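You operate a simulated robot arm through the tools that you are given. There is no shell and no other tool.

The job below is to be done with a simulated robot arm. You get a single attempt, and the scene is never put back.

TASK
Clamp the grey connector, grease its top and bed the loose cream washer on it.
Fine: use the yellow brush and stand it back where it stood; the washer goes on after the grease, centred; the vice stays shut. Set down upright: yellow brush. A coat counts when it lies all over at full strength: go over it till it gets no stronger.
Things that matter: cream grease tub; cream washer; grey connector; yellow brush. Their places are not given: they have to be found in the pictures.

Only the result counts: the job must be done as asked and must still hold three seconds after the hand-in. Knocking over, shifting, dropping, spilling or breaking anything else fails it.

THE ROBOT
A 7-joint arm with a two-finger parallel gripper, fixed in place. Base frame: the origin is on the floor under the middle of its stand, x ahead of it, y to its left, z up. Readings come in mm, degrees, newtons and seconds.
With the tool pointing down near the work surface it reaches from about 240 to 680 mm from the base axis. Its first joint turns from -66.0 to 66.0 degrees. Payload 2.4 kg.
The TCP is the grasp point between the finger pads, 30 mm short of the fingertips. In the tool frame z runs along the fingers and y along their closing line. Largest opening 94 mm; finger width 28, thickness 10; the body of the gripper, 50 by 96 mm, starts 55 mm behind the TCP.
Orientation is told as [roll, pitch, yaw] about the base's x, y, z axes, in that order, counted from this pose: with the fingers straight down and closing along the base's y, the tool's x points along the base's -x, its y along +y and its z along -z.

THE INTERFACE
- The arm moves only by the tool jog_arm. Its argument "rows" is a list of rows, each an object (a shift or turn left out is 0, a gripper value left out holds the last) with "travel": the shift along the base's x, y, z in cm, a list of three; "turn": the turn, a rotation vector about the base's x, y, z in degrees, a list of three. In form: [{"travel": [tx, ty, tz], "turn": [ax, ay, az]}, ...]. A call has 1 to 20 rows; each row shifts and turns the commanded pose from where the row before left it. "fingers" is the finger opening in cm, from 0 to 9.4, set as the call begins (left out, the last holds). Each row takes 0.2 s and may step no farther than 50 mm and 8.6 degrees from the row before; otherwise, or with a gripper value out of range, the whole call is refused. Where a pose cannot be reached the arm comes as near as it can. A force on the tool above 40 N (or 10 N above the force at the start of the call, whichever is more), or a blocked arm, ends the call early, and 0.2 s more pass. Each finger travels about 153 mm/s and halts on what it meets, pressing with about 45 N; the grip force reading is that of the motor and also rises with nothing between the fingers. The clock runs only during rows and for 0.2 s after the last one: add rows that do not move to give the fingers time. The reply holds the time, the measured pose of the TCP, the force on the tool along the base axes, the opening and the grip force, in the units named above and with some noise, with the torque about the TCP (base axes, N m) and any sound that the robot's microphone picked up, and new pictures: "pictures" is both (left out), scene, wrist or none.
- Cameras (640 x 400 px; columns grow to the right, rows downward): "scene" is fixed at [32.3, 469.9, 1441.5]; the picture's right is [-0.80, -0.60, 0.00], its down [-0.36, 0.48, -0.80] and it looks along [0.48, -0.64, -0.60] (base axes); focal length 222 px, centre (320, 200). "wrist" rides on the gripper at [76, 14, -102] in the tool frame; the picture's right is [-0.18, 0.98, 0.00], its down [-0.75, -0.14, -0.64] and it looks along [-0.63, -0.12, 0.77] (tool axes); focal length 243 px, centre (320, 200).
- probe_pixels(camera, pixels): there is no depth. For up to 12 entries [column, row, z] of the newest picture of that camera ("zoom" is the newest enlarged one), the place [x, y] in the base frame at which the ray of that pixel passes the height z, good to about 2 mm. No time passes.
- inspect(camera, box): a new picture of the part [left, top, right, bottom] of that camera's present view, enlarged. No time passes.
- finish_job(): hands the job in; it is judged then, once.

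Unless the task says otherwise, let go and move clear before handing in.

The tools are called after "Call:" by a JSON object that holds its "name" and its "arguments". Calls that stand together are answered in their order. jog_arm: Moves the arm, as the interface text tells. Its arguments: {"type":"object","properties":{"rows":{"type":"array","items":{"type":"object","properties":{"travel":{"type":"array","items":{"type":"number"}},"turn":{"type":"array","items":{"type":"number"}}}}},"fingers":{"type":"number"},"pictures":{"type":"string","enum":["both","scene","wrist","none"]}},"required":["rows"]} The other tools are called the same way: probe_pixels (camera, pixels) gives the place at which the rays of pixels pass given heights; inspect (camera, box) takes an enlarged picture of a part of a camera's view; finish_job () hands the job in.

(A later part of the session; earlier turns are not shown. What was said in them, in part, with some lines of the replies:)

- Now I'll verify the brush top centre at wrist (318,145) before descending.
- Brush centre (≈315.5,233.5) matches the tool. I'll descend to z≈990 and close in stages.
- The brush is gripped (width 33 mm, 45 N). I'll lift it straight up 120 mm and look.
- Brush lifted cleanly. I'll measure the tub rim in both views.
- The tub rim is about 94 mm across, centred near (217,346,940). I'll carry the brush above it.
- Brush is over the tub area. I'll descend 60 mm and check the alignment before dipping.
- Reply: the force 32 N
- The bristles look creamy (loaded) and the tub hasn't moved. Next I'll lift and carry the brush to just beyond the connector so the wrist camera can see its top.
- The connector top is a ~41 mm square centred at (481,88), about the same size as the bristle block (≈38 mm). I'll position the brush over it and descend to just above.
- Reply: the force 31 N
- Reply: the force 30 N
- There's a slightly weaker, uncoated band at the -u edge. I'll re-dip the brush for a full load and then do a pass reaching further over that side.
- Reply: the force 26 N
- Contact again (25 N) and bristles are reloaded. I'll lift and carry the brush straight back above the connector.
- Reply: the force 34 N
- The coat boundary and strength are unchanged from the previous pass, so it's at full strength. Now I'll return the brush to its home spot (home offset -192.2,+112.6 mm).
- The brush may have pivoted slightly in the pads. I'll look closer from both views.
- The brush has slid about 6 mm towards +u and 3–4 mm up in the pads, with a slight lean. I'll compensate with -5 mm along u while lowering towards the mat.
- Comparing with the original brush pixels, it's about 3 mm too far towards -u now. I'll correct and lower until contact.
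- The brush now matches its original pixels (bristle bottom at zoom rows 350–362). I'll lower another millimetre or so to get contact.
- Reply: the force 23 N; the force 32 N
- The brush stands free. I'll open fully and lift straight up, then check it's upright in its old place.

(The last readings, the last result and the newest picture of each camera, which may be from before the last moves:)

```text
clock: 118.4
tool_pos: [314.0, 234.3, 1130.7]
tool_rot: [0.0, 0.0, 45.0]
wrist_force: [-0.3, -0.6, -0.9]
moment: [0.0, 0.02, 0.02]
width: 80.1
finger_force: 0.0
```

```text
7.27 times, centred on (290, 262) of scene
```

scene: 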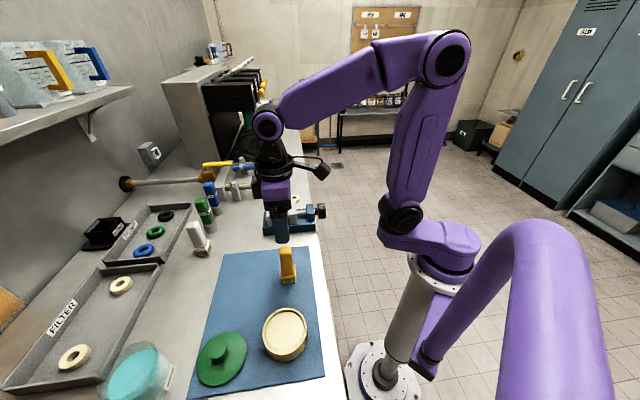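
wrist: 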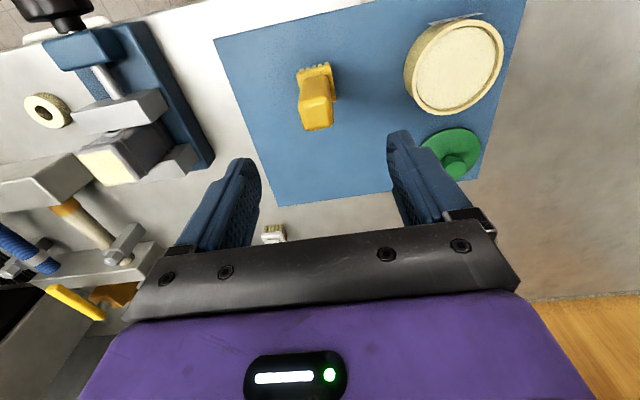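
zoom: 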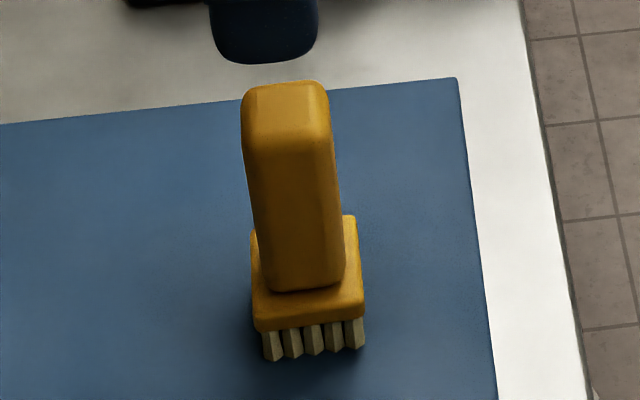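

The brush stands upright on its original spot. Now for the loose washer near (546,-41): I'll move above it at a safe height and measure.

Call:
{"name": "jog_arm", "arguments": {"rows": [{"travel": [2.9, -3.44, 0]}, {"travel": [2.9, -3.44, 0]}, {"travel": [2.9, -3.44, 0]}, {"travel": [2.9, -3.44, 0]}, {"travel": [2.9, -3.44, 0]}, {"travel": [2.9, -3.44, 0]}, {"travel": [2.9, -3.44, 0]}, {"travel": [2.9, -3.44, 0]}, {}, {}], "pictures": "both"}}

Call:
{"name": "inspect", "arguments": {"camera": "wrist", "box": [220, 20, 480, 220]}}

Call:
{"name": "inspect", "arguments": {"camera": "scene", "box": [245, 160, 335, 240]}}

```text
clock: 120.6
tool_pos: [548.1, -45.6, 1132.1]
tool_rot: [-0.1, -0.1, 45.0]
wrist_force: [-0.1, -0.3, 0.4]
moment: [-0.03, 0.01, 0.03]
width: 80.1
finger_force: 0.0
```

scene: 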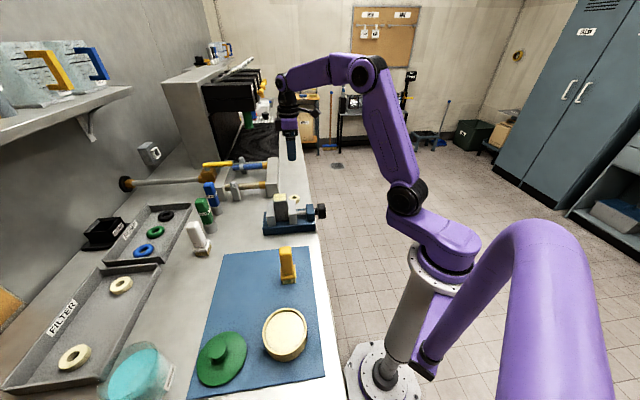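
wrist: 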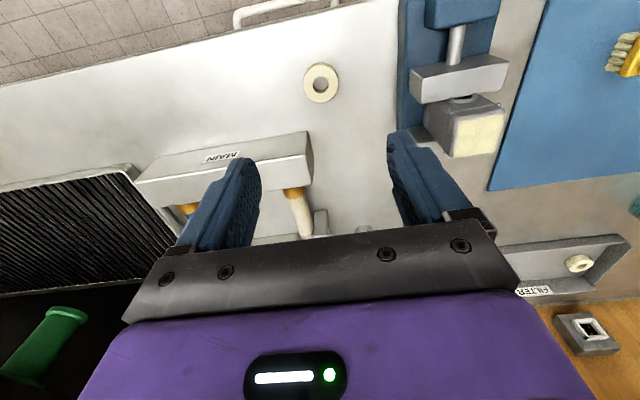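

```text
2.00 times, centred on (350, 120) of wrist
```

zoom: 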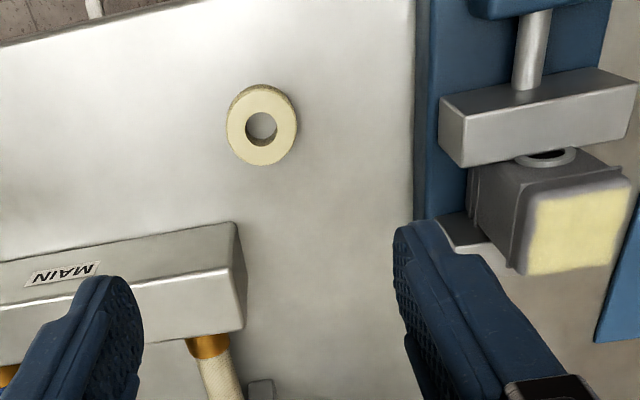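

```text
5.00 times, centred on (290, 200) of scene
```

zoom: 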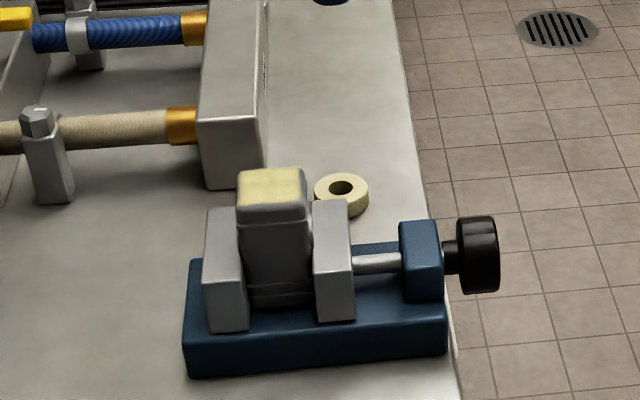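

I'll probe the washer centre, its edges and the nearby block corner.

Call:
{"name": "probe_pixels", "arguments": {"camera": "wrist", "pixels": [[321.5, 84, 920], [320.5, 83.5, 920], [303.3, 87, 920], [339, 81, 920], [322, 102.8, 920], [320, 64, 920], [309, 131, 907], [311, 165, 960], [310, 158, 955]]}}

Call:
{"name": "probe_pixels", "arguments": {"camera": "scene", "pixels": [[294.2, 197.6, 915], [294.2, 197.6, 920], [294.2, 197.6, 925]]}}

Call:
{"name": "inspect", "arguments": {"camera": "wrist", "box": [295, 55, 350, 110]}}

Call:
{"name": "inspect", "arguments": {"camera": "scene", "box": [280, 185, 310, 210]}}

```text
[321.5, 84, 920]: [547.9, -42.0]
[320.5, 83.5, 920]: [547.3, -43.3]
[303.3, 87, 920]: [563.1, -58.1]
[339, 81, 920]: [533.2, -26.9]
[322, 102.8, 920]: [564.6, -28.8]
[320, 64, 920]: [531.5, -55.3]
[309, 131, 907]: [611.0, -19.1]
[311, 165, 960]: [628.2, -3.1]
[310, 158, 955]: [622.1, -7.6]
```

```text
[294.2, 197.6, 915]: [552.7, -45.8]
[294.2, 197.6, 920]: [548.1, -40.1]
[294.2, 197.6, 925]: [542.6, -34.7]
```

```text
7.27 times, centred on (322, 82) of wrist
```

zoom: 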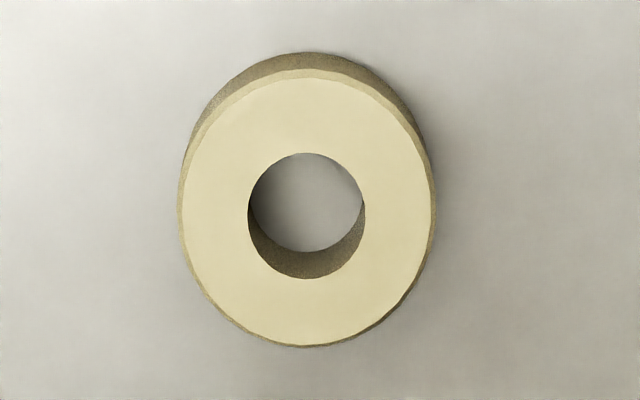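

```text
16.00 times, centred on (295, 198) of scene
```

zoom: 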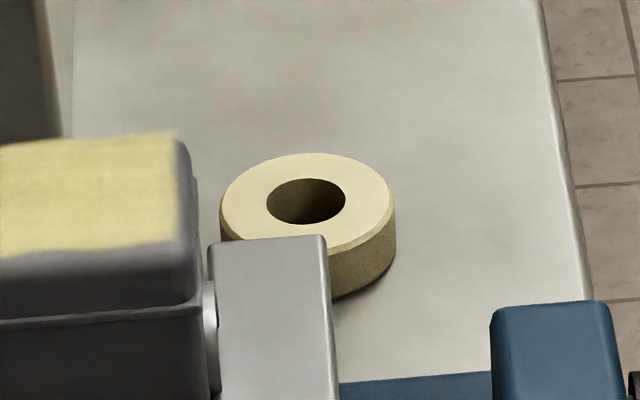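

Washer centre is at about (547.5,-42.5), top z≈919, OD about 43.5 mm. I'll re-read the pose, align and descend part way.

Call:
{"name": "jog_arm", "arguments": {"rows": [{}], "pictures": "none"}}

Call:
{"name": "jog_arm", "arguments": {"rows": [{"travel": [0, 0.1, -4.5]}, {"travel": [0, 0.1, -4.5]}, {"travel": [0, 0, -3.5]}, {}, {}], "fingers": 7.0, "pictures": "wrist"}}

Call:
{"name": "jog_arm", "arguments": {"rows": [{}], "pictures": "wrist"}}

Call:
{"name": "inspect", "arguments": {"camera": "wrist", "box": [220, 60, 440, 240]}}

```text
clock: 121.0
tool_pos: [548.4, -45.8, 1131.4]
tool_rot: [0.0, 0.0, 45.0]
wrist_force: [0.1, 0.4, 0.4]
moment: [-0.03, 0.02, -0.01]
width: 80.0
finger_force: 0.0
```

```text
clock: 122.2
tool_pos: [549.4, -42.8, 1007.6]
tool_rot: [-0.1, 0.0, 45.0]
wrist_force: [-1.5, -0.6, 0.0]
moment: [-0.04, -0.03, 0.01]
width: 70.1
finger_force: 0.1
```

wrist: 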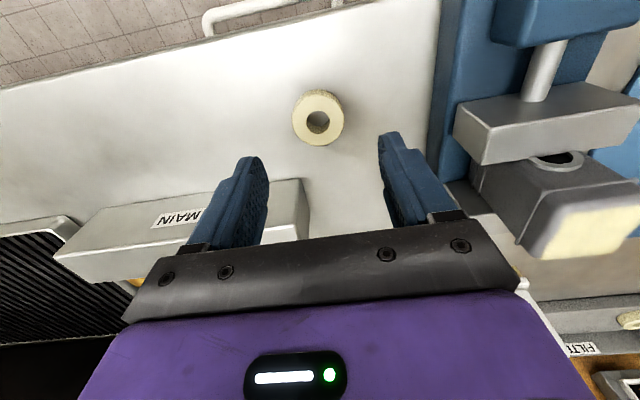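

```text
clock: 122.6
tool_pos: [549.5, -41.6, 1007.9]
tool_rot: [0.0, 0.0, 45.0]
wrist_force: [0.1, -0.8, 0.2]
moment: [0.0, 0.04, 0.03]
width: 70.2
finger_force: 0.2
```

wrist: 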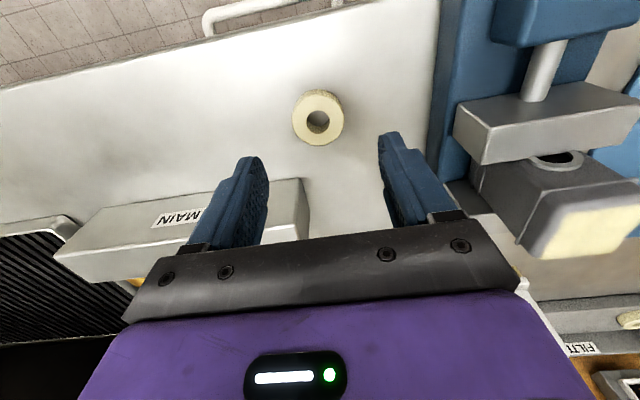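

```text
2.22 times, centred on (330, 150) of wrist
```

zoom: 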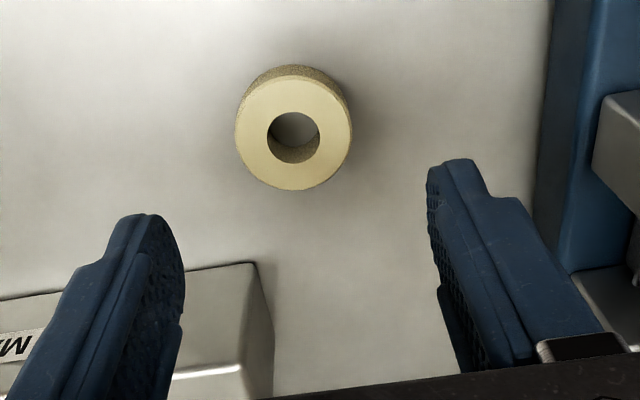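

Probing the washer centre again from this closer view.

Call:
{"name": "probe_pixels", "arguments": {"camera": "wrist", "pixels": [[318.3, 119.8, 919], [318.3, 119.8, 915], [292, 122, 919], [344, 118, 919]]}}

```text
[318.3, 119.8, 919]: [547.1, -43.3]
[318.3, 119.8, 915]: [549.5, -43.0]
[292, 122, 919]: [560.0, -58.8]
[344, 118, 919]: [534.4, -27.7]
```

I'll fine-align by (-2,-0.7) mm and descend to z≈950.

Call:
{"name": "jog_arm", "arguments": {"rows": [{"travel": [-0.2, -0.07, -2]}, {"travel": [0, 0, -2]}, {"travel": [0, 0, -1.8]}, {}, {}], "pictures": "both"}}

Call:
{"name": "jog_arm", "arguments": {"rows": [{}], "pictures": "none"}}

Call:
{"name": "inspect", "arguments": {"camera": "wrist", "box": [220, 60, 440, 240]}}

Call:
{"name": "inspect", "arguments": {"camera": "scene", "box": [265, 160, 325, 215]}}

```text
clock: 123.8
tool_pos: [546.6, -43.2, 949.9]
tool_rot: [0.0, 0.0, 45.0]
wrist_force: [-0.2, -0.3, 1.6]
moment: [0.0, 0.01, -0.02]
width: 70.1
finger_force: 0.0
```

scene: 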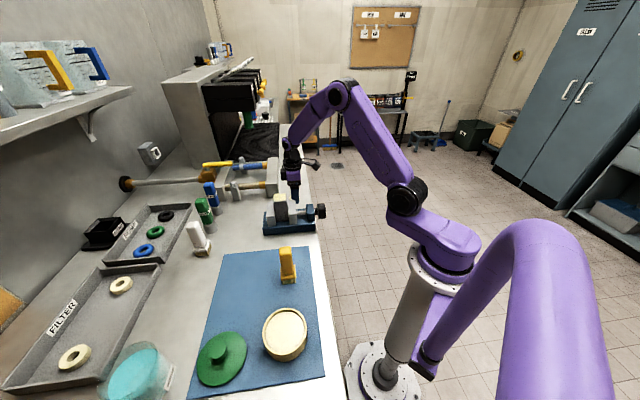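
wrist: 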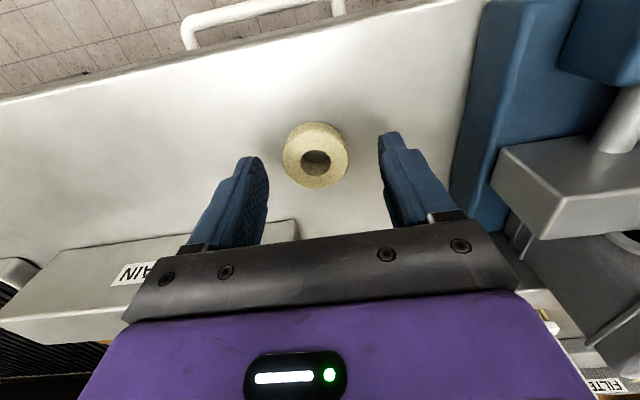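

```text
clock: 124.2
tool_pos: [544.9, -44.1, 949.2]
tool_rot: [0.0, 0.0, 45.0]
wrist_force: [-0.7, -0.4, 0.3]
moment: [0.01, 0.01, -0.02]
width: 70.0
finger_force: 0.0
```

```text
2.22 times, centred on (330, 150) of wrist
```

zoom: 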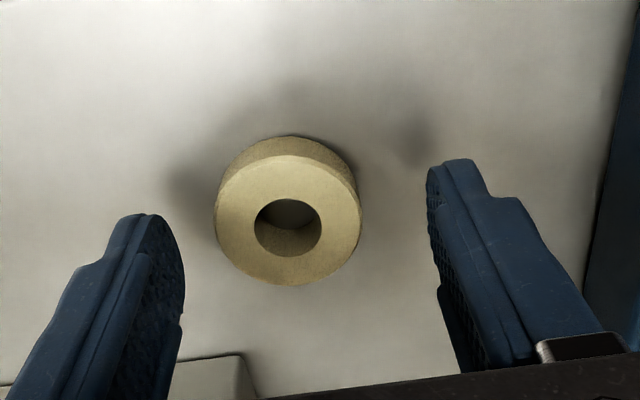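

```text
7.27 times, centred on (295, 188) of scene
```

zoom: 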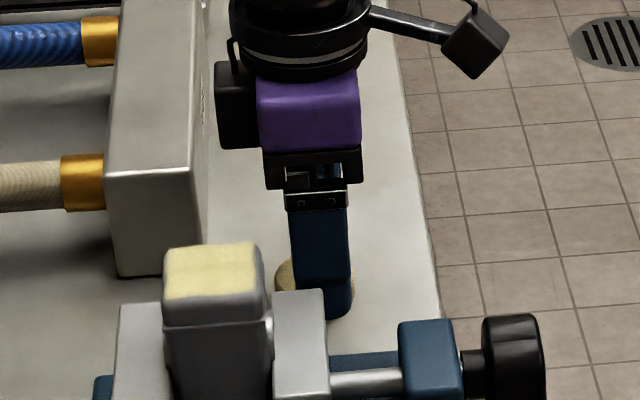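

From the fingertip projection the washer sits about 2.5 mm towards the left finger. I'll shift that much, then descend to z≈941.

Call:
{"name": "jog_arm", "arguments": {"rows": [{"travel": [0.18, -0.18, 0]}, {"travel": [0, 0, -0.85]}, {}, {}], "fingers": 6.0, "pictures": "wrist"}}

Call:
{"name": "inspect", "arguments": {"camera": "wrist", "box": [240, 90, 420, 240]}}

```text
clock: 125.2
tool_pos: [546.5, -46.8, 940.6]
tool_rot: [0.0, 0.0, 45.0]
wrist_force: [-0.7, 0.3, 0.3]
moment: [0.01, 0.02, -0.01]
width: 60.0
finger_force: 0.2
```

wrist: 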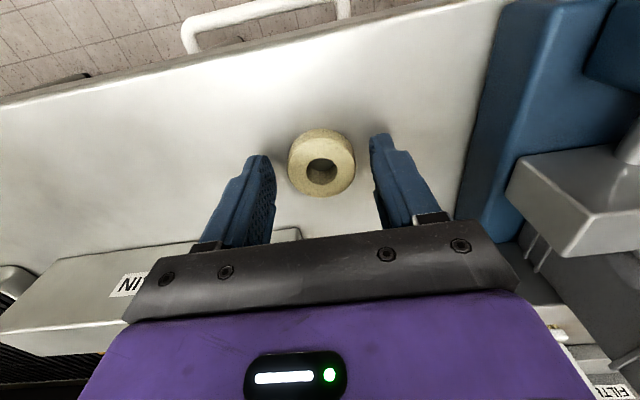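

```text
2.67 times, centred on (330, 165) of wrist
```

zoom: 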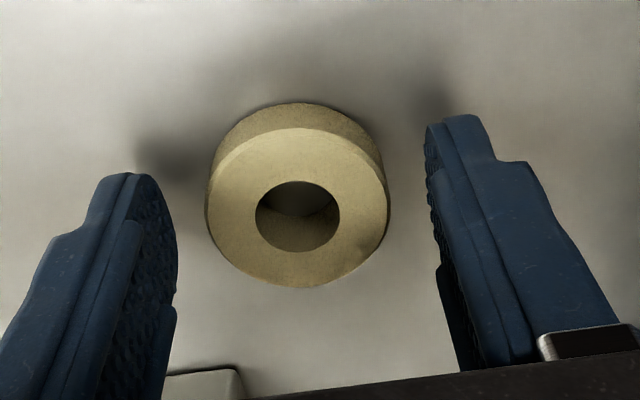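

The washer is centred between the pads within about 1 mm. I'll close in two stages.

Call:
{"name": "jog_arm", "arguments": {"rows": [{"travel": [-0.01, 0.1, 0]}, {}, {}], "fingers": 4.7, "pictures": "none"}}

Call:
{"name": "jog_arm", "arguments": {"rows": [{}, {}], "fingers": 4.3, "pictures": "wrist"}}

Call:
{"name": "inspect", "arguments": {"camera": "wrist", "box": [240, 90, 420, 240]}}

```text
clock: 126.0
tool_pos: [546.9, -46.2, 941.5]
tool_rot: [0.0, 0.0, 45.1]
wrist_force: [-0.1, -0.2, 0.0]
moment: [-0.01, -0.02, -0.01]
width: 47.1
finger_force: 0.0
```

```text
clock: 126.6
tool_pos: [547.6, -45.6, 941.9]
tool_rot: [0.0, 0.1, 45.0]
wrist_force: [-0.3, -0.3, -0.2]
moment: [0.0, 0.0, 0.01]
width: 45.0
finger_force: 44.5
```

wrist: 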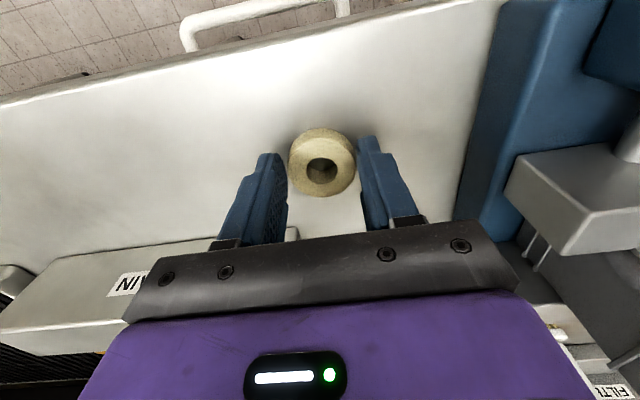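

```text
2.67 times, centred on (330, 165) of wrist
```

zoom: 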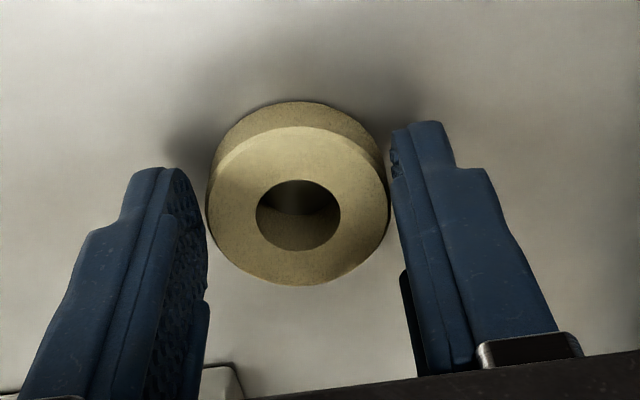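

Washer gripped (45 mm, 44 N). I'll lift it 160 mm, then carry it over to the connector.

Call:
{"name": "jog_arm", "arguments": {"rows": [{"travel": [0, 0, 1]}, {"travel": [0, 0, 4]}, {"travel": [0, 0, 4]}, {"travel": [0, 0, 4]}, {"travel": [0, 0, 3]}, {}], "pictures": "wrist"}}

Call:
{"name": "inspect", "arguments": {"camera": "wrist", "box": [240, 90, 420, 240]}}

Call:
{"name": "jog_arm", "arguments": {"rows": [{"travel": [-1.64, 3.27, 0]}, {"travel": [-1.64, 3.27, 0]}, {"travel": [-1.64, 3.27, 0]}, {"travel": [-1.64, 3.27, 0]}, {}, {}], "pictures": "both"}}

Call:
{"name": "inspect", "arguments": {"camera": "wrist", "box": [240, 60, 420, 240]}}

Call:
{"name": "inspect", "arguments": {"camera": "scene", "box": [255, 165, 325, 225]}}

```text
clock: 128.0
tool_pos: [546.4, -44.3, 1102.7]
tool_rot: [0.0, 0.1, 45.0]
wrist_force: [0.8, 0.0, -0.3]
moment: [-0.01, -0.03, 0.02]
width: 45.0
finger_force: 44.6
```

wrist: 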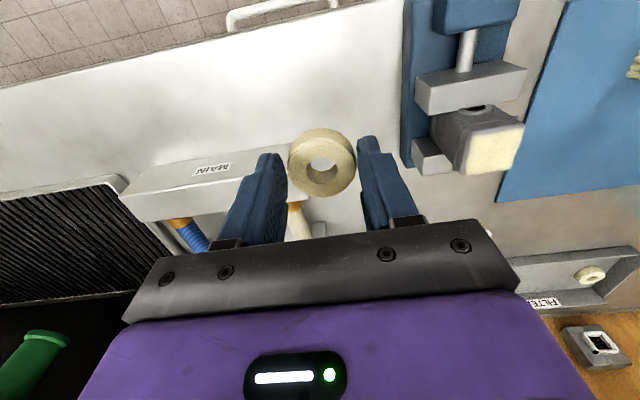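

```text
2.67 times, centred on (330, 165) of wrist
```

zoom: 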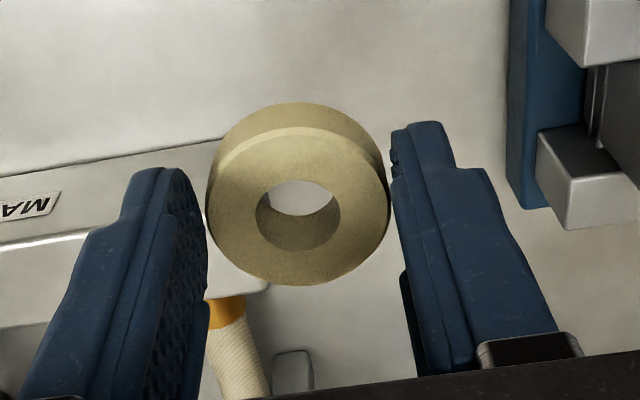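

```text
clock: 129.4
tool_pos: [481.3, 86.6, 1098.8]
tool_rot: [0.0, 0.1, 45.1]
wrist_force: [-0.8, -0.2, 0.3]
moment: [0.02, 0.02, 0.01]
width: 45.2
finger_force: 44.9
```

scene: 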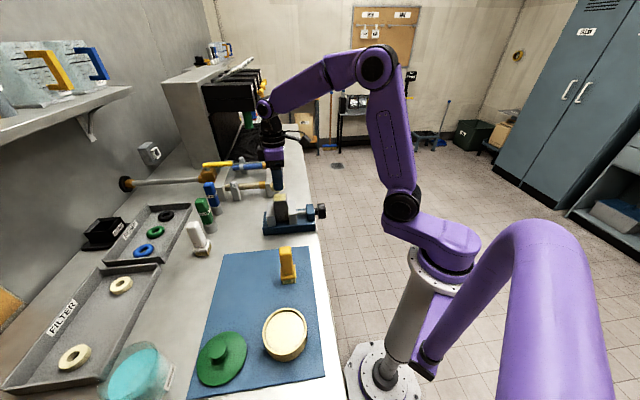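
wrist: 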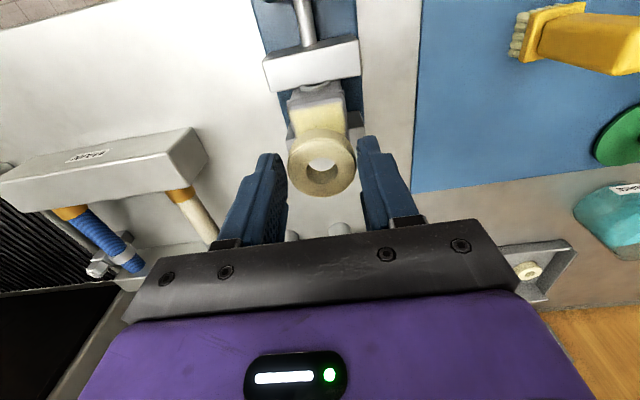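

```text
2.22 times, centred on (330, 150) of wrist
```

zoom: 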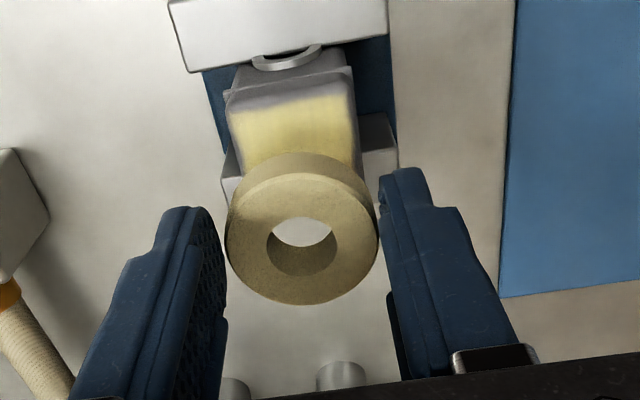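

```text
6.67 times, centred on (290, 195) of scene
```

zoom: 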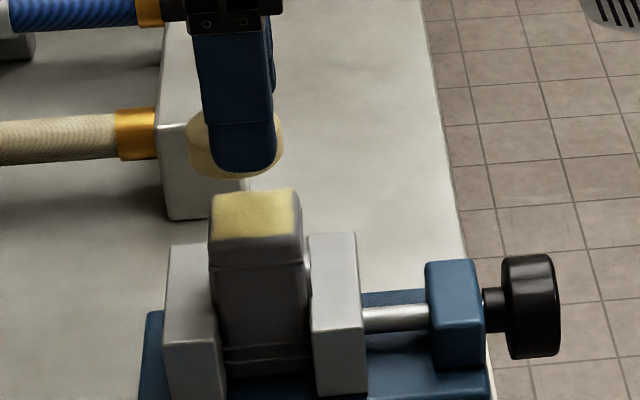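

The washer hangs above the connector. I'll take tight zooms to measure the relative centring.

Call:
{"name": "inspect", "arguments": {"camera": "wrist", "box": [275, 80, 365, 195]}}

Call:
{"name": "inspect", "arguments": {"camera": "scene", "box": [268, 175, 302, 212]}}

Call:
{"name": "jog_arm", "arguments": {"rows": [{}], "pictures": "none"}}

Call:
{"name": "jog_arm", "arguments": {"rows": [{}], "pictures": "none"}}

```text
3.48 times, centred on (320, 138) of wrist
```

zoom: 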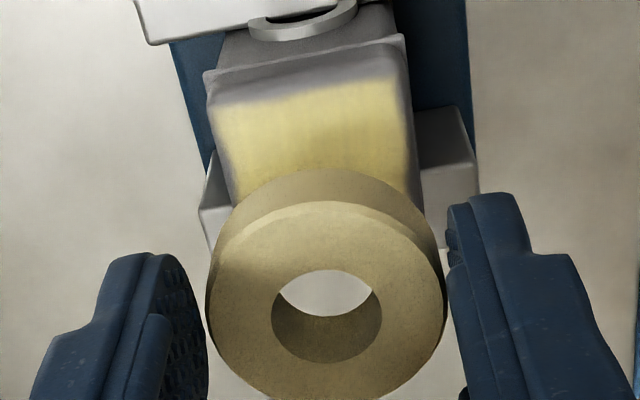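

```text
10.81 times, centred on (285, 194) of scene
```

zoom: 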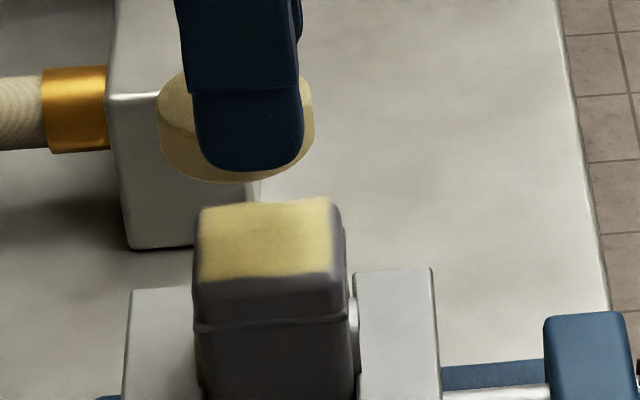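

```text
clock: 129.8
tool_pos: [481.7, 86.7, 1098.6]
tool_rot: [0.0, -0.1, 45.0]
wrist_force: [-0.3, -0.6, -0.2]
moment: [0.01, -0.02, 0.02]
width: 45.1
finger_force: 45.0
```

```text
clock: 130.2
tool_pos: [482.7, 84.4, 1098.8]
tool_rot: [0.1, 0.0, 44.9]
wrist_force: [0.4, -0.5, -0.3]
moment: [0.01, 0.01, 0.0]
width: 45.0
finger_force: 45.1
```

Careful comparison shows the washer sits about 4 mm too far towards +u and 1.5 mm in +n relative to the connector. I'll correct by (-1.8,-3.9) mm and descend to a few mm above the top.

Call:
{"name": "jog_arm", "arguments": {"rows": [{"travel": [-0.18, -0.39, 0]}, {"travel": [0, 0, -1.5]}, {"travel": [0, 0, -1.5]}, {}, {}], "pictures": "both"}}

Call:
{"name": "inspect", "arguments": {"camera": "wrist", "box": [275, 80, 365, 195]}}

Call:
{"name": "inspect", "arguments": {"camera": "scene", "box": [268, 175, 302, 212]}}

Call:
{"name": "jog_arm", "arguments": {"rows": [{}], "pictures": "none"}}

```text
clock: 131.4
tool_pos: [480.2, 81.7, 1071.1]
tool_rot: [0.0, 0.0, 45.0]
wrist_force: [-0.7, 0.0, 0.3]
moment: [0.01, -0.05, -0.01]
width: 44.8
finger_force: 45.0
```

scene: 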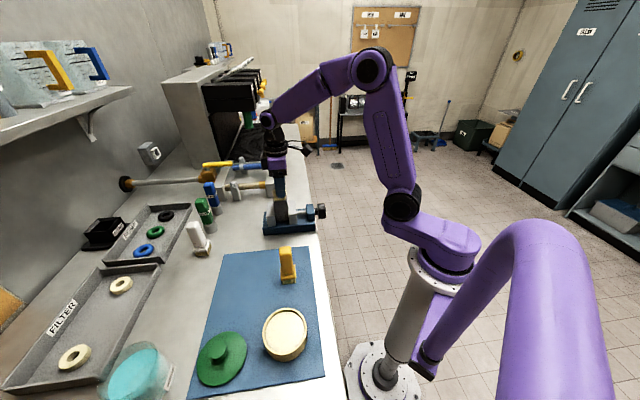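
wrist: 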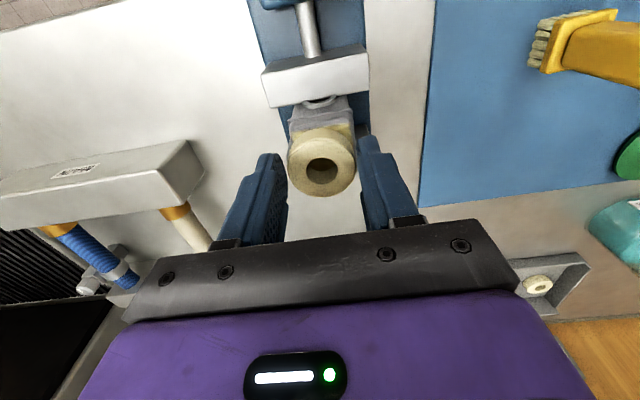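

```text
3.48 times, centred on (320, 138) of wrist
```

zoom: 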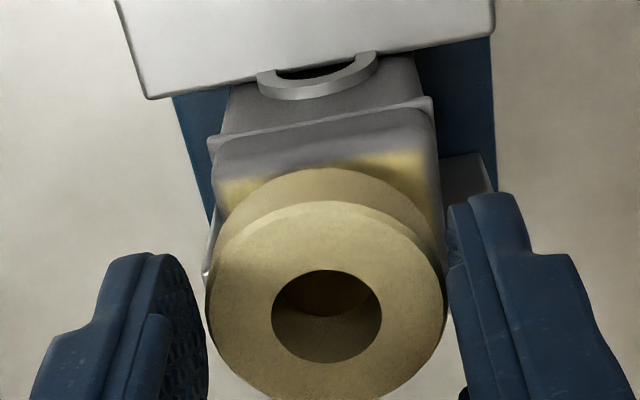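

```text
10.81 times, centred on (285, 194) of scene
```

zoom: 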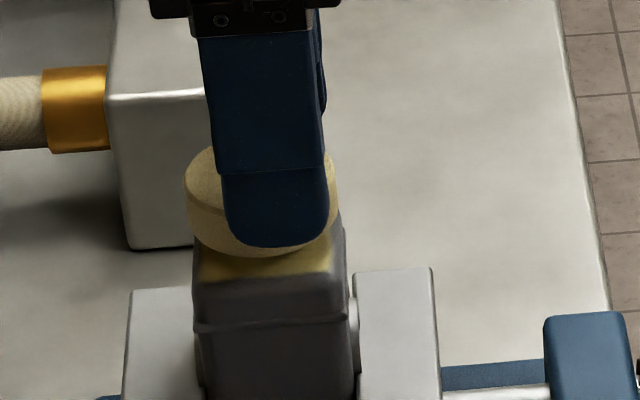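

```text
clock: 131.8
tool_pos: [481.3, 80.6, 1071.1]
tool_rot: [-0.1, 0.0, 45.0]
wrist_force: [0.1, -0.1, -1.6]
moment: [-0.02, 0.03, -0.01]
width: 45.2
finger_force: 44.8
```

The s-alignment looks excellent in the scene (cols 264 vs 262.5 expected). I'll check the n-direction more carefully with a tighter zoom.

Call:
{"name": "inspect", "arguments": {"camera": "wrist", "box": [280, 90, 360, 160]}}

Call:
{"name": "inspect", "arguments": {"camera": "scene", "box": [273, 183, 297, 207]}}

```text
5.71 times, centred on (320, 125) of wrist
```

zoom: 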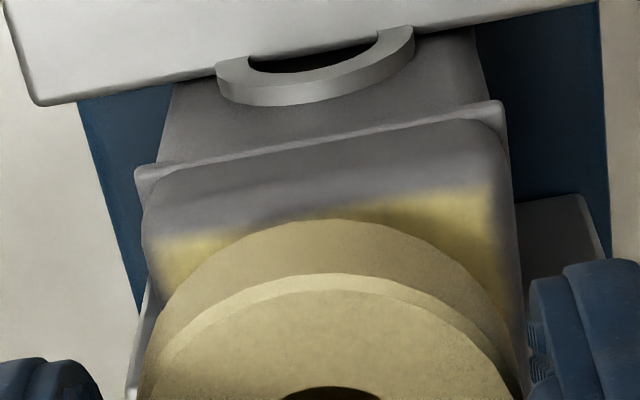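

```text
16.00 times, centred on (285, 195) of scene
```

zoom: 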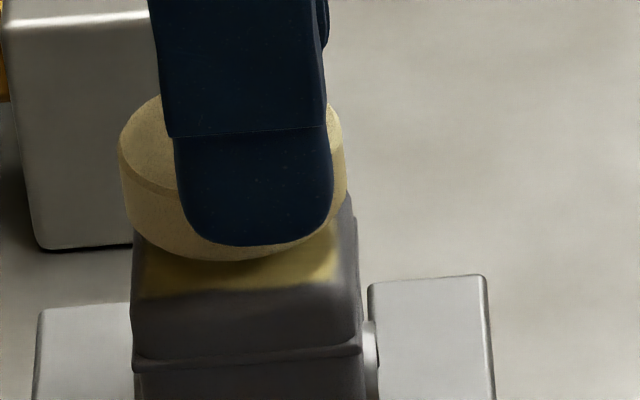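

Ray calculations put the connector about 2.3 mm towards +n of the washer now (I over-shifted). I'll correct by (-1.3,+2.0) mm and re-measure.

Call:
{"name": "jog_arm", "arguments": {"rows": [{"travel": [-0.13, 0.2, -0.3]}, {}, {}], "pictures": "both"}}

Call:
{"name": "inspect", "arguments": {"camera": "wrist", "box": [280, 90, 360, 160]}}

Call:
{"name": "inspect", "arguments": {"camera": "wrist", "box": [270, 100, 370, 210]}}

Call:
{"name": "inspect", "arguments": {"camera": "scene", "box": [273, 183, 297, 207]}}

```text
clock: 132.6
tool_pos: [479.1, 83.6, 1067.3]
tool_rot: [0.0, 0.0, 45.1]
wrist_force: [-0.2, 0.0, 0.6]
moment: [0.01, 0.03, -0.01]
width: 45.1
finger_force: 45.1
```

scene: 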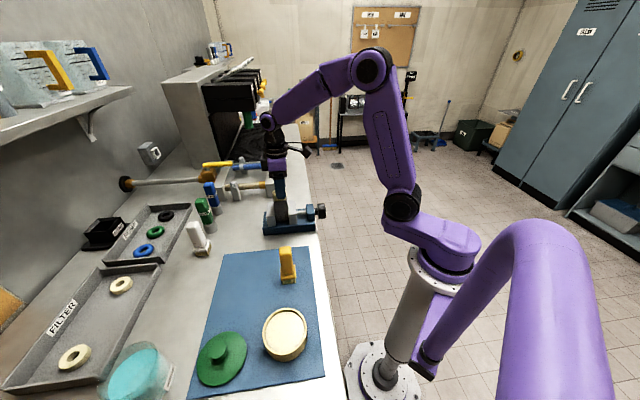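
wrist: 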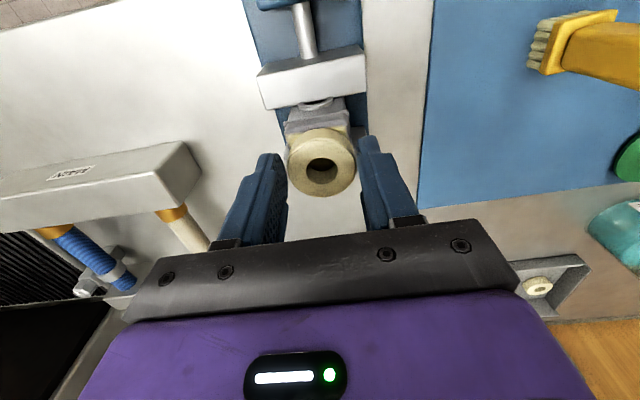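

```text
5.71 times, centred on (320, 125) of wrist
```

zoom: 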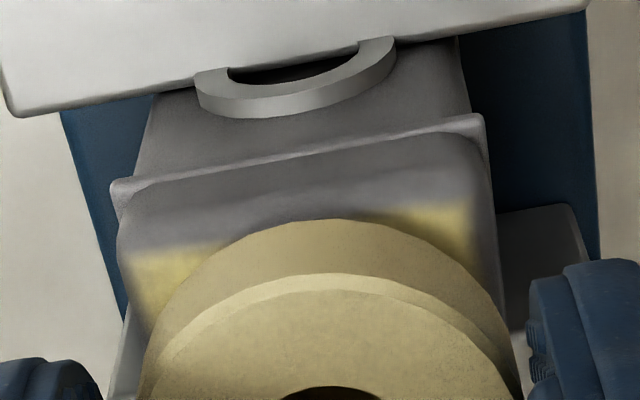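

```text
3.64 times, centred on (320, 155) of wrist
```

zoom: 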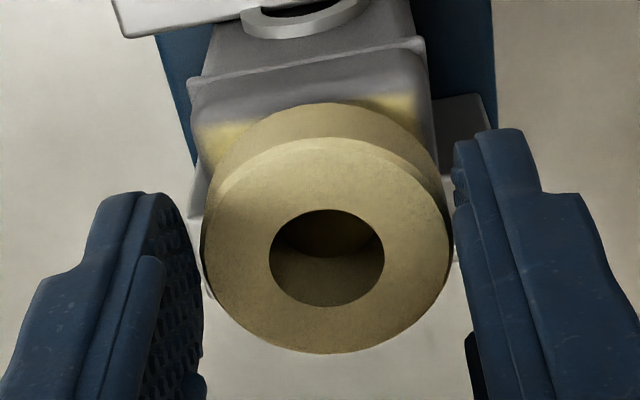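

```text
16.00 times, centred on (285, 195) of scene
```

zoom: 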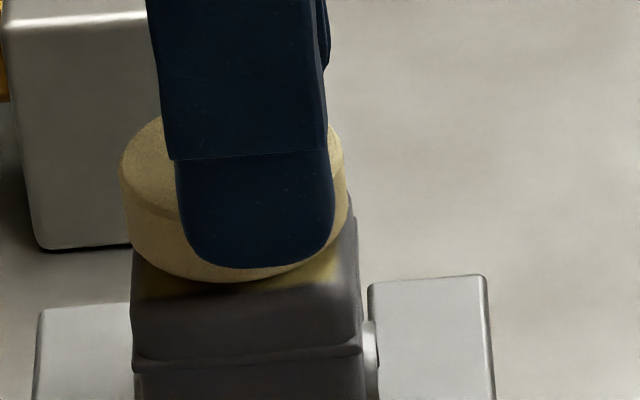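

Now the connector centre is within about 0.3 mm in n (ray method) and s agrees in the scene (279.8 vs 279.9 px). I'll lower in small steps to contact.

Call:
{"name": "jog_arm", "arguments": {"rows": [{"travel": [0, 0, -0.3]}, {}], "pictures": "none"}}

Call:
{"name": "jog_arm", "arguments": {"rows": [{"travel": [0, 0, -0.15]}, {}], "pictures": "none"}}

Call:
{"name": "jog_arm", "arguments": {"rows": [{"travel": [0, 0, -0.1]}, {}], "pictures": "none"}}

```text
clock: 133.2
tool_pos: [479.0, 83.0, 1064.3]
tool_rot: [0.0, -0.1, 44.9]
wrist_force: [0.2, 0.5, -1.0]
moment: [-0.02, 0.01, -0.01]
width: 45.0
finger_force: 45.0
```

```text
clock: 133.8
tool_pos: [478.7, 82.7, 1063.3]
tool_rot: [-0.1, 0.1, 45.0]
wrist_force: [-0.7, -1.5, 7.7]
moment: [-0.08, 0.09, 0.0]
width: 45.4
finger_force: 44.5
```

```text
clock: 134.4
tool_pos: [479.4, 82.7, 1064.2]
tool_rot: [0.0, -0.1, 45.1]
wrist_force: [-3.3, -3.6, 22.3]
moment: [-0.09, 0.2, 0.0]
width: 44.9
finger_force: 45.6
```

The washer is now seated with 22 N. Before releasing, I'll check the centring with both cameras.

Call:
{"name": "jog_arm", "arguments": {"rows": [{"travel": [0, 0, 0.05]}, {}], "pictures": "both"}}

Call:
{"name": "inspect", "arguments": {"camera": "wrist", "box": [280, 100, 360, 170]}}

Call:
{"name": "inspect", "arguments": {"camera": "scene", "box": [273, 183, 297, 207]}}

```text
clock: 135.0
tool_pos: [478.8, 83.0, 1063.5]
tool_rot: [-0.1, -0.1, 45.0]
wrist_force: [-0.9, -3.1, 19.4]
moment: [-0.1, -0.08, -0.05]
width: 45.0
finger_force: 45.0
```

scene: 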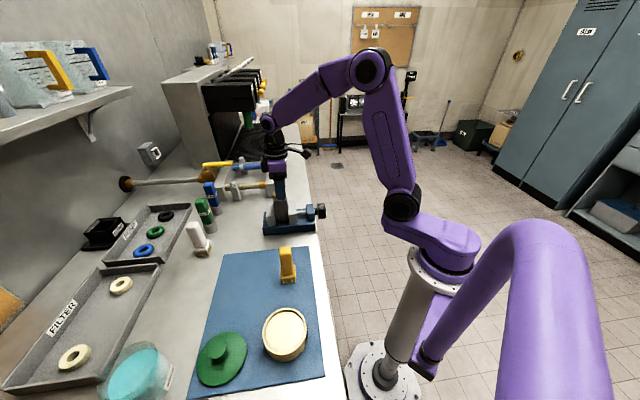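
wrist: 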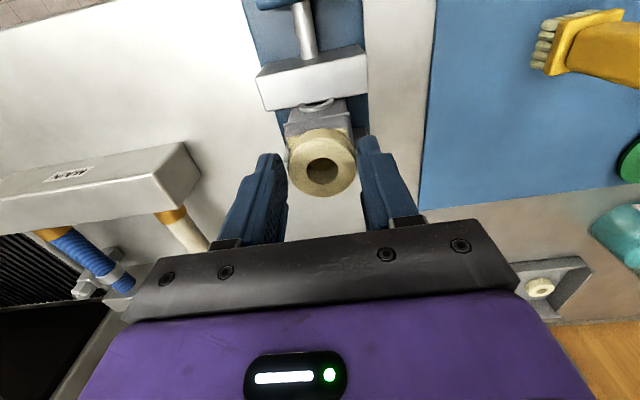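

```text
5.71 times, centred on (320, 135) of wrist
```

zoom: 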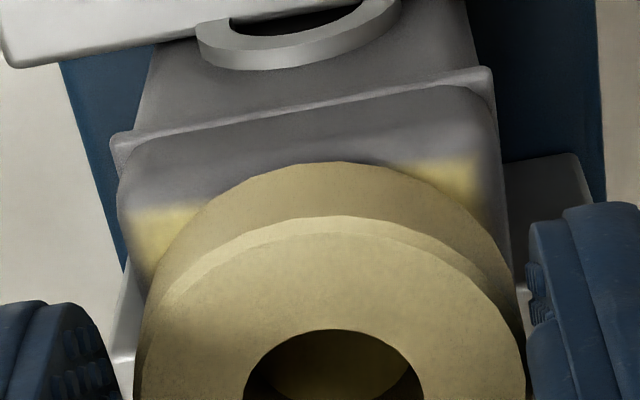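

```text
16.00 times, centred on (285, 195) of scene
```

zoom: 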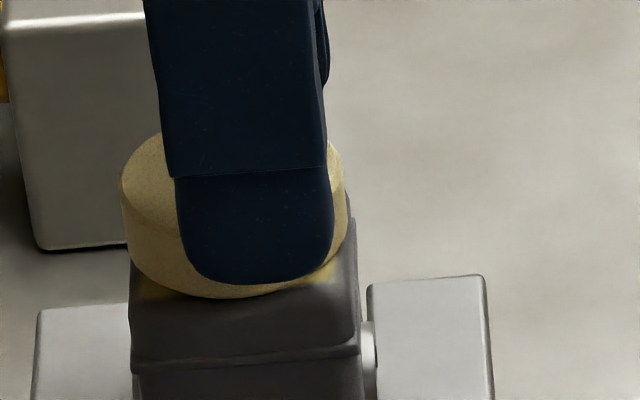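

By the ray method the washer is centred within about 0.5–1 mm in both directions. I'll relieve most of the down force and open the fingers.

Call:
{"name": "jog_arm", "arguments": {"rows": [{"travel": [0, 0, 0.07]}, {}], "pictures": "none"}}

Call:
{"name": "jog_arm", "arguments": {"rows": [{}, {}], "fingers": 6.0, "pictures": "both"}}

Call:
{"name": "inspect", "arguments": {"camera": "wrist", "box": [270, 100, 370, 210]}}

Call:
{"name": "inspect", "arguments": {"camera": "scene", "box": [273, 183, 297, 207]}}

```text
clock: 135.6
tool_pos: [477.6, 83.9, 1064.3]
tool_rot: [-0.1, 0.0, 44.9]
wrist_force: [2.5, -0.3, 10.7]
moment: [-0.02, -0.24, -0.01]
width: 44.7
finger_force: 44.7
```

```text
clock: 136.2
tool_pos: [478.7, 84.3, 1063.1]
tool_rot: [0.0, 0.1, 45.0]
wrist_force: [-0.2, 0.0, 0.1]
moment: [-0.02, -0.01, -0.01]
width: 60.1
finger_force: 0.2
```

scene: 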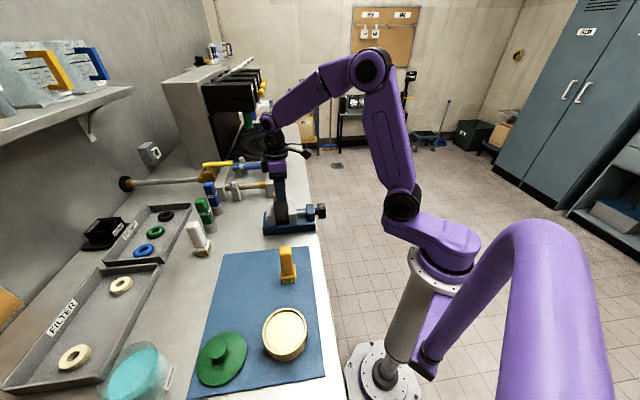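
wrist: 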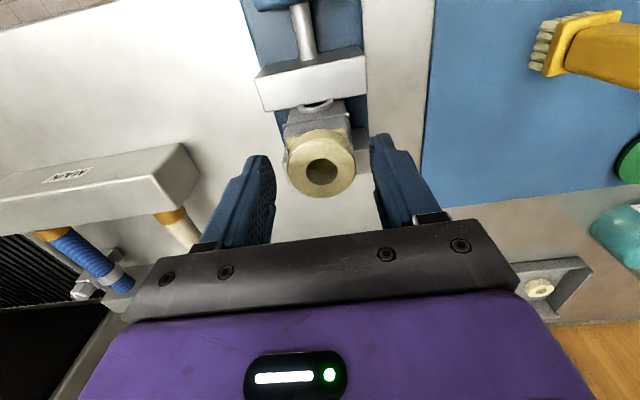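

```text
3.64 times, centred on (320, 155) of wrist
```

zoom: 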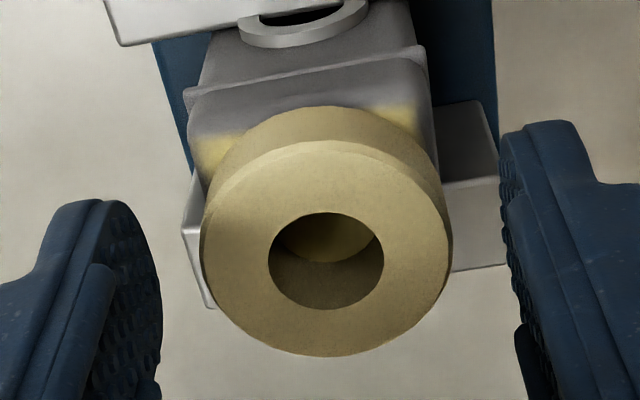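

```text
16.00 times, centred on (285, 195) of scene
```

zoom: 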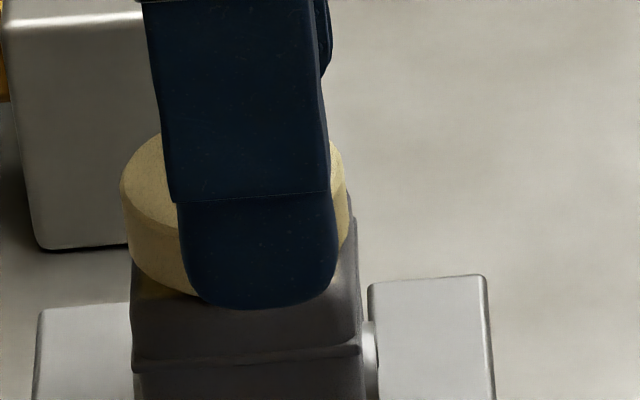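

The washer is released and lies flat on the connector. I'll open wider and lift straight up, then check the centring from above.

Call:
{"name": "jog_arm", "arguments": {"rows": [{}, {"travel": [0, 0, 2]}, {"travel": [0, 0, 4]}, {"travel": [0, 0, 4]}, {"travel": [2.0, 2.0, 0]}, {}, {}], "fingers": 7.5, "pictures": "both"}}

Call:
{"name": "inspect", "arguments": {"camera": "wrist", "box": [265, 10, 365, 110]}}

Call:
{"name": "inspect", "arguments": {"camera": "scene", "box": [265, 178, 310, 216]}}

```text
clock: 137.8
tool_pos: [498.1, 103.1, 1162.5]
tool_rot: [0.0, -0.1, 45.0]
wrist_force: [-0.1, -0.3, 0.4]
moment: [-0.03, 0.0, 0.02]
width: 75.3
finger_force: 0.0
```

scene: 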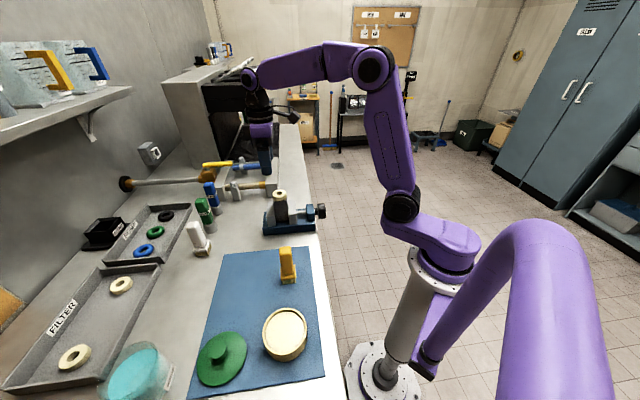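
wrist: 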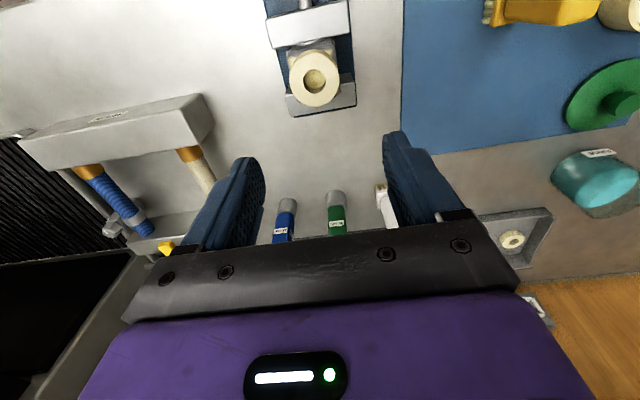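

```text
4.00 times, centred on (315, 60) of wrist
```

zoom: 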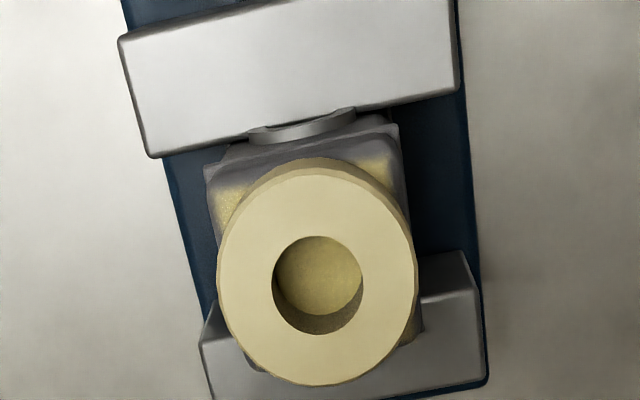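

```text
10.53 times, centred on (288, 197) of scene
```

zoom: 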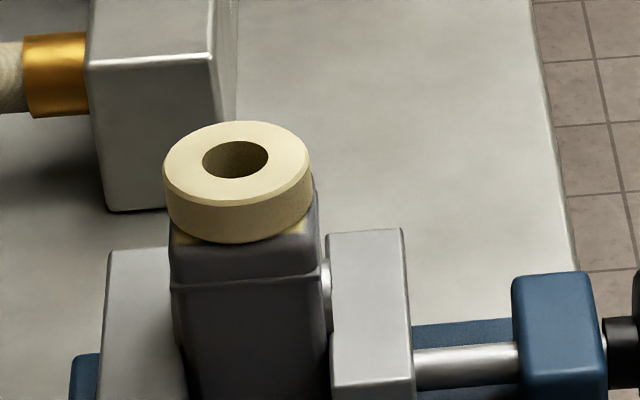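

The washer lies centred (about 1 mm or better in both axes) on the greased top. I'll move clear up and back, then do a last check of everything.

Call:
{"name": "jog_arm", "arguments": {"rows": [{"travel": [0, 0, 4.5]}, {"travel": [0, 0, 4.5]}, {"travel": [-3, -3, 0]}, {"travel": [-3, -3, 0]}, {"travel": [-3, -3, 0]}, {}, {}], "pictures": "both"}}

Call:
{"name": "inspect", "arguments": {"camera": "scene", "box": [255, 175, 335, 240]}}

Call:
{"name": "inspect", "arguments": {"camera": "scene", "box": [180, 230, 340, 400]}}

Call:
{"name": "inspect", "arguments": {"camera": "wrist", "box": [260, 60, 420, 230]}}

```text
clock: 139.4
tool_pos: [408.2, 11.7, 1252.9]
tool_rot: [0.0, 0.0, 45.0]
wrist_force: [0.8, 0.4, 0.7]
moment: [-0.02, 0.02, -0.01]
width: 75.2
finger_force: 0.1
```

scene: 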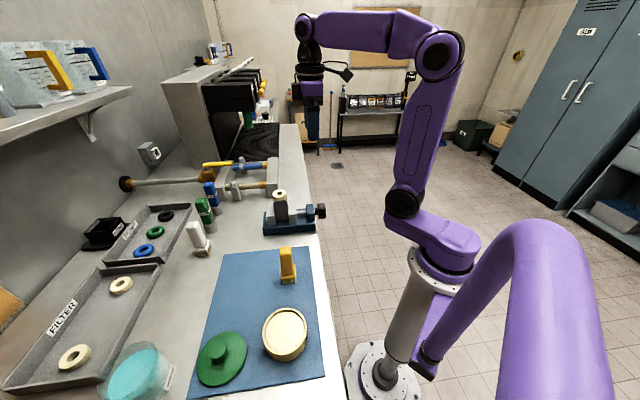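
wrist: 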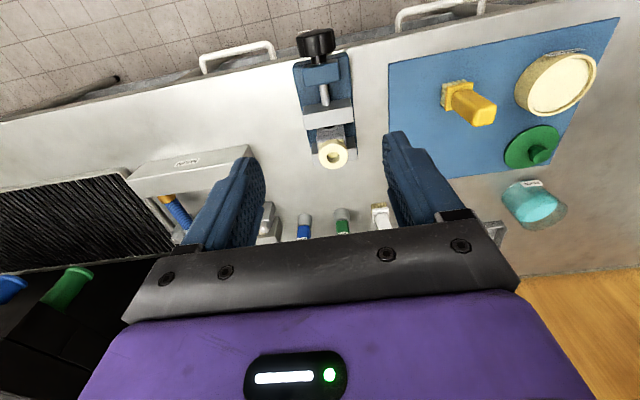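

```text
6.15 times, centred on (295, 208) of scene
```

zoom: 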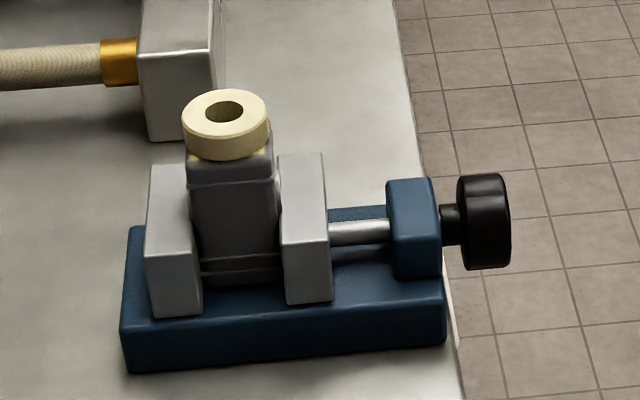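

```text
2.35 times, centred on (260, 315) of scene
```

zoom: 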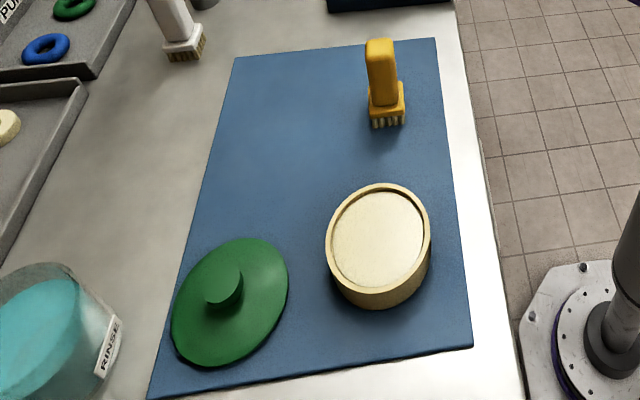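

```text
2.35 times, centred on (340, 145) of wrist
```

zoom: 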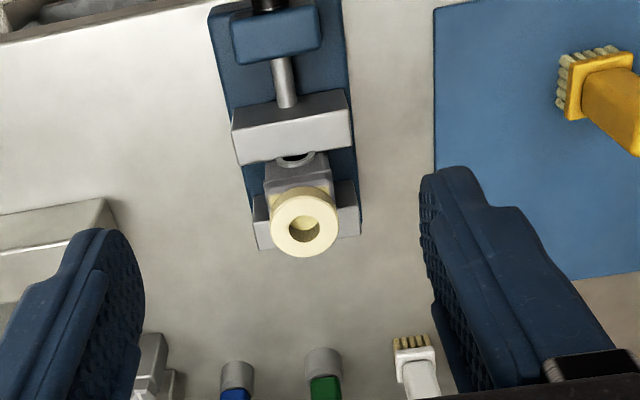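

The tub, brush and vice all stand as they should. I'll take one last close look at the jaws to confirm there's no gap.

Call:
{"name": "inspect", "arguments": {"camera": "scene", "box": [270, 190, 312, 230]}}

Call:
{"name": "inspect", "arguments": {"camera": "wrist", "box": [290, 90, 370, 170]}}

```text
10.00 times, centred on (291, 210) of scene
```

zoom: 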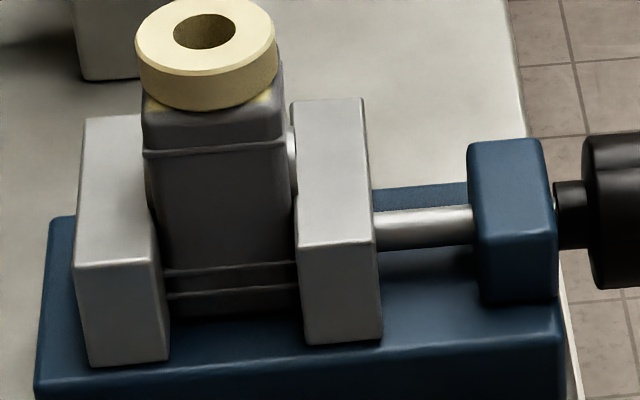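

```text
5.00 times, centred on (330, 130) of wrist
```

zoom: 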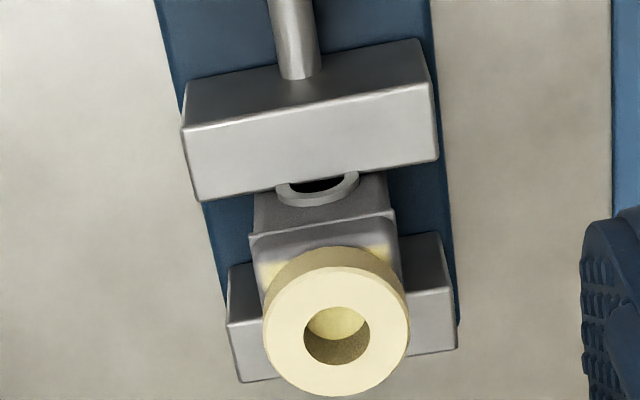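

Both jaws touch the connector, the washer sits flat and centred on the grease, the brush stands upright in its place and the arm is clear. I'm handing in the job.

Call:
{"name": "finish_job", "arguments": {}}

```text
The job is handed in.
```

The job is handed in. The grey connector is clamped, its top is greased, and the cream washer sits on it. I have no verdict back, so what follows is what the pictures and readings showed just before hand-in.

- **Vice:** I tightened the knob until it stopped turning and the fingers began to slip on it. The connector touches both jaws and did not move during brushing. On an early attempt to swing back for a second grip, the arm lost its line and pushed a finger against the knob (64 N stop). That loosened the vice slightly, so I re-gripped and tightened it again. The vice body did not appear to shift.
- **Grease:** I made four passes with the yellow brush, re-dipping once before the last. The last pass changed neither the strength nor the edges of the coat. A narrow band at the rounded edges of the top has no grease.
- **Brush:** It stands upright on the mat within about a millimetre of where it started. It slid a few millimetres in the grip while brushing, and I corrected for that when setting it down.
- **Washer:** It went on after the grease and lies flat, centred to within about 1 mm by my measurements. I let go of it and moved the arm clear.

The tub, the lid and the other items I could see looked undisturbed in the last pictures.
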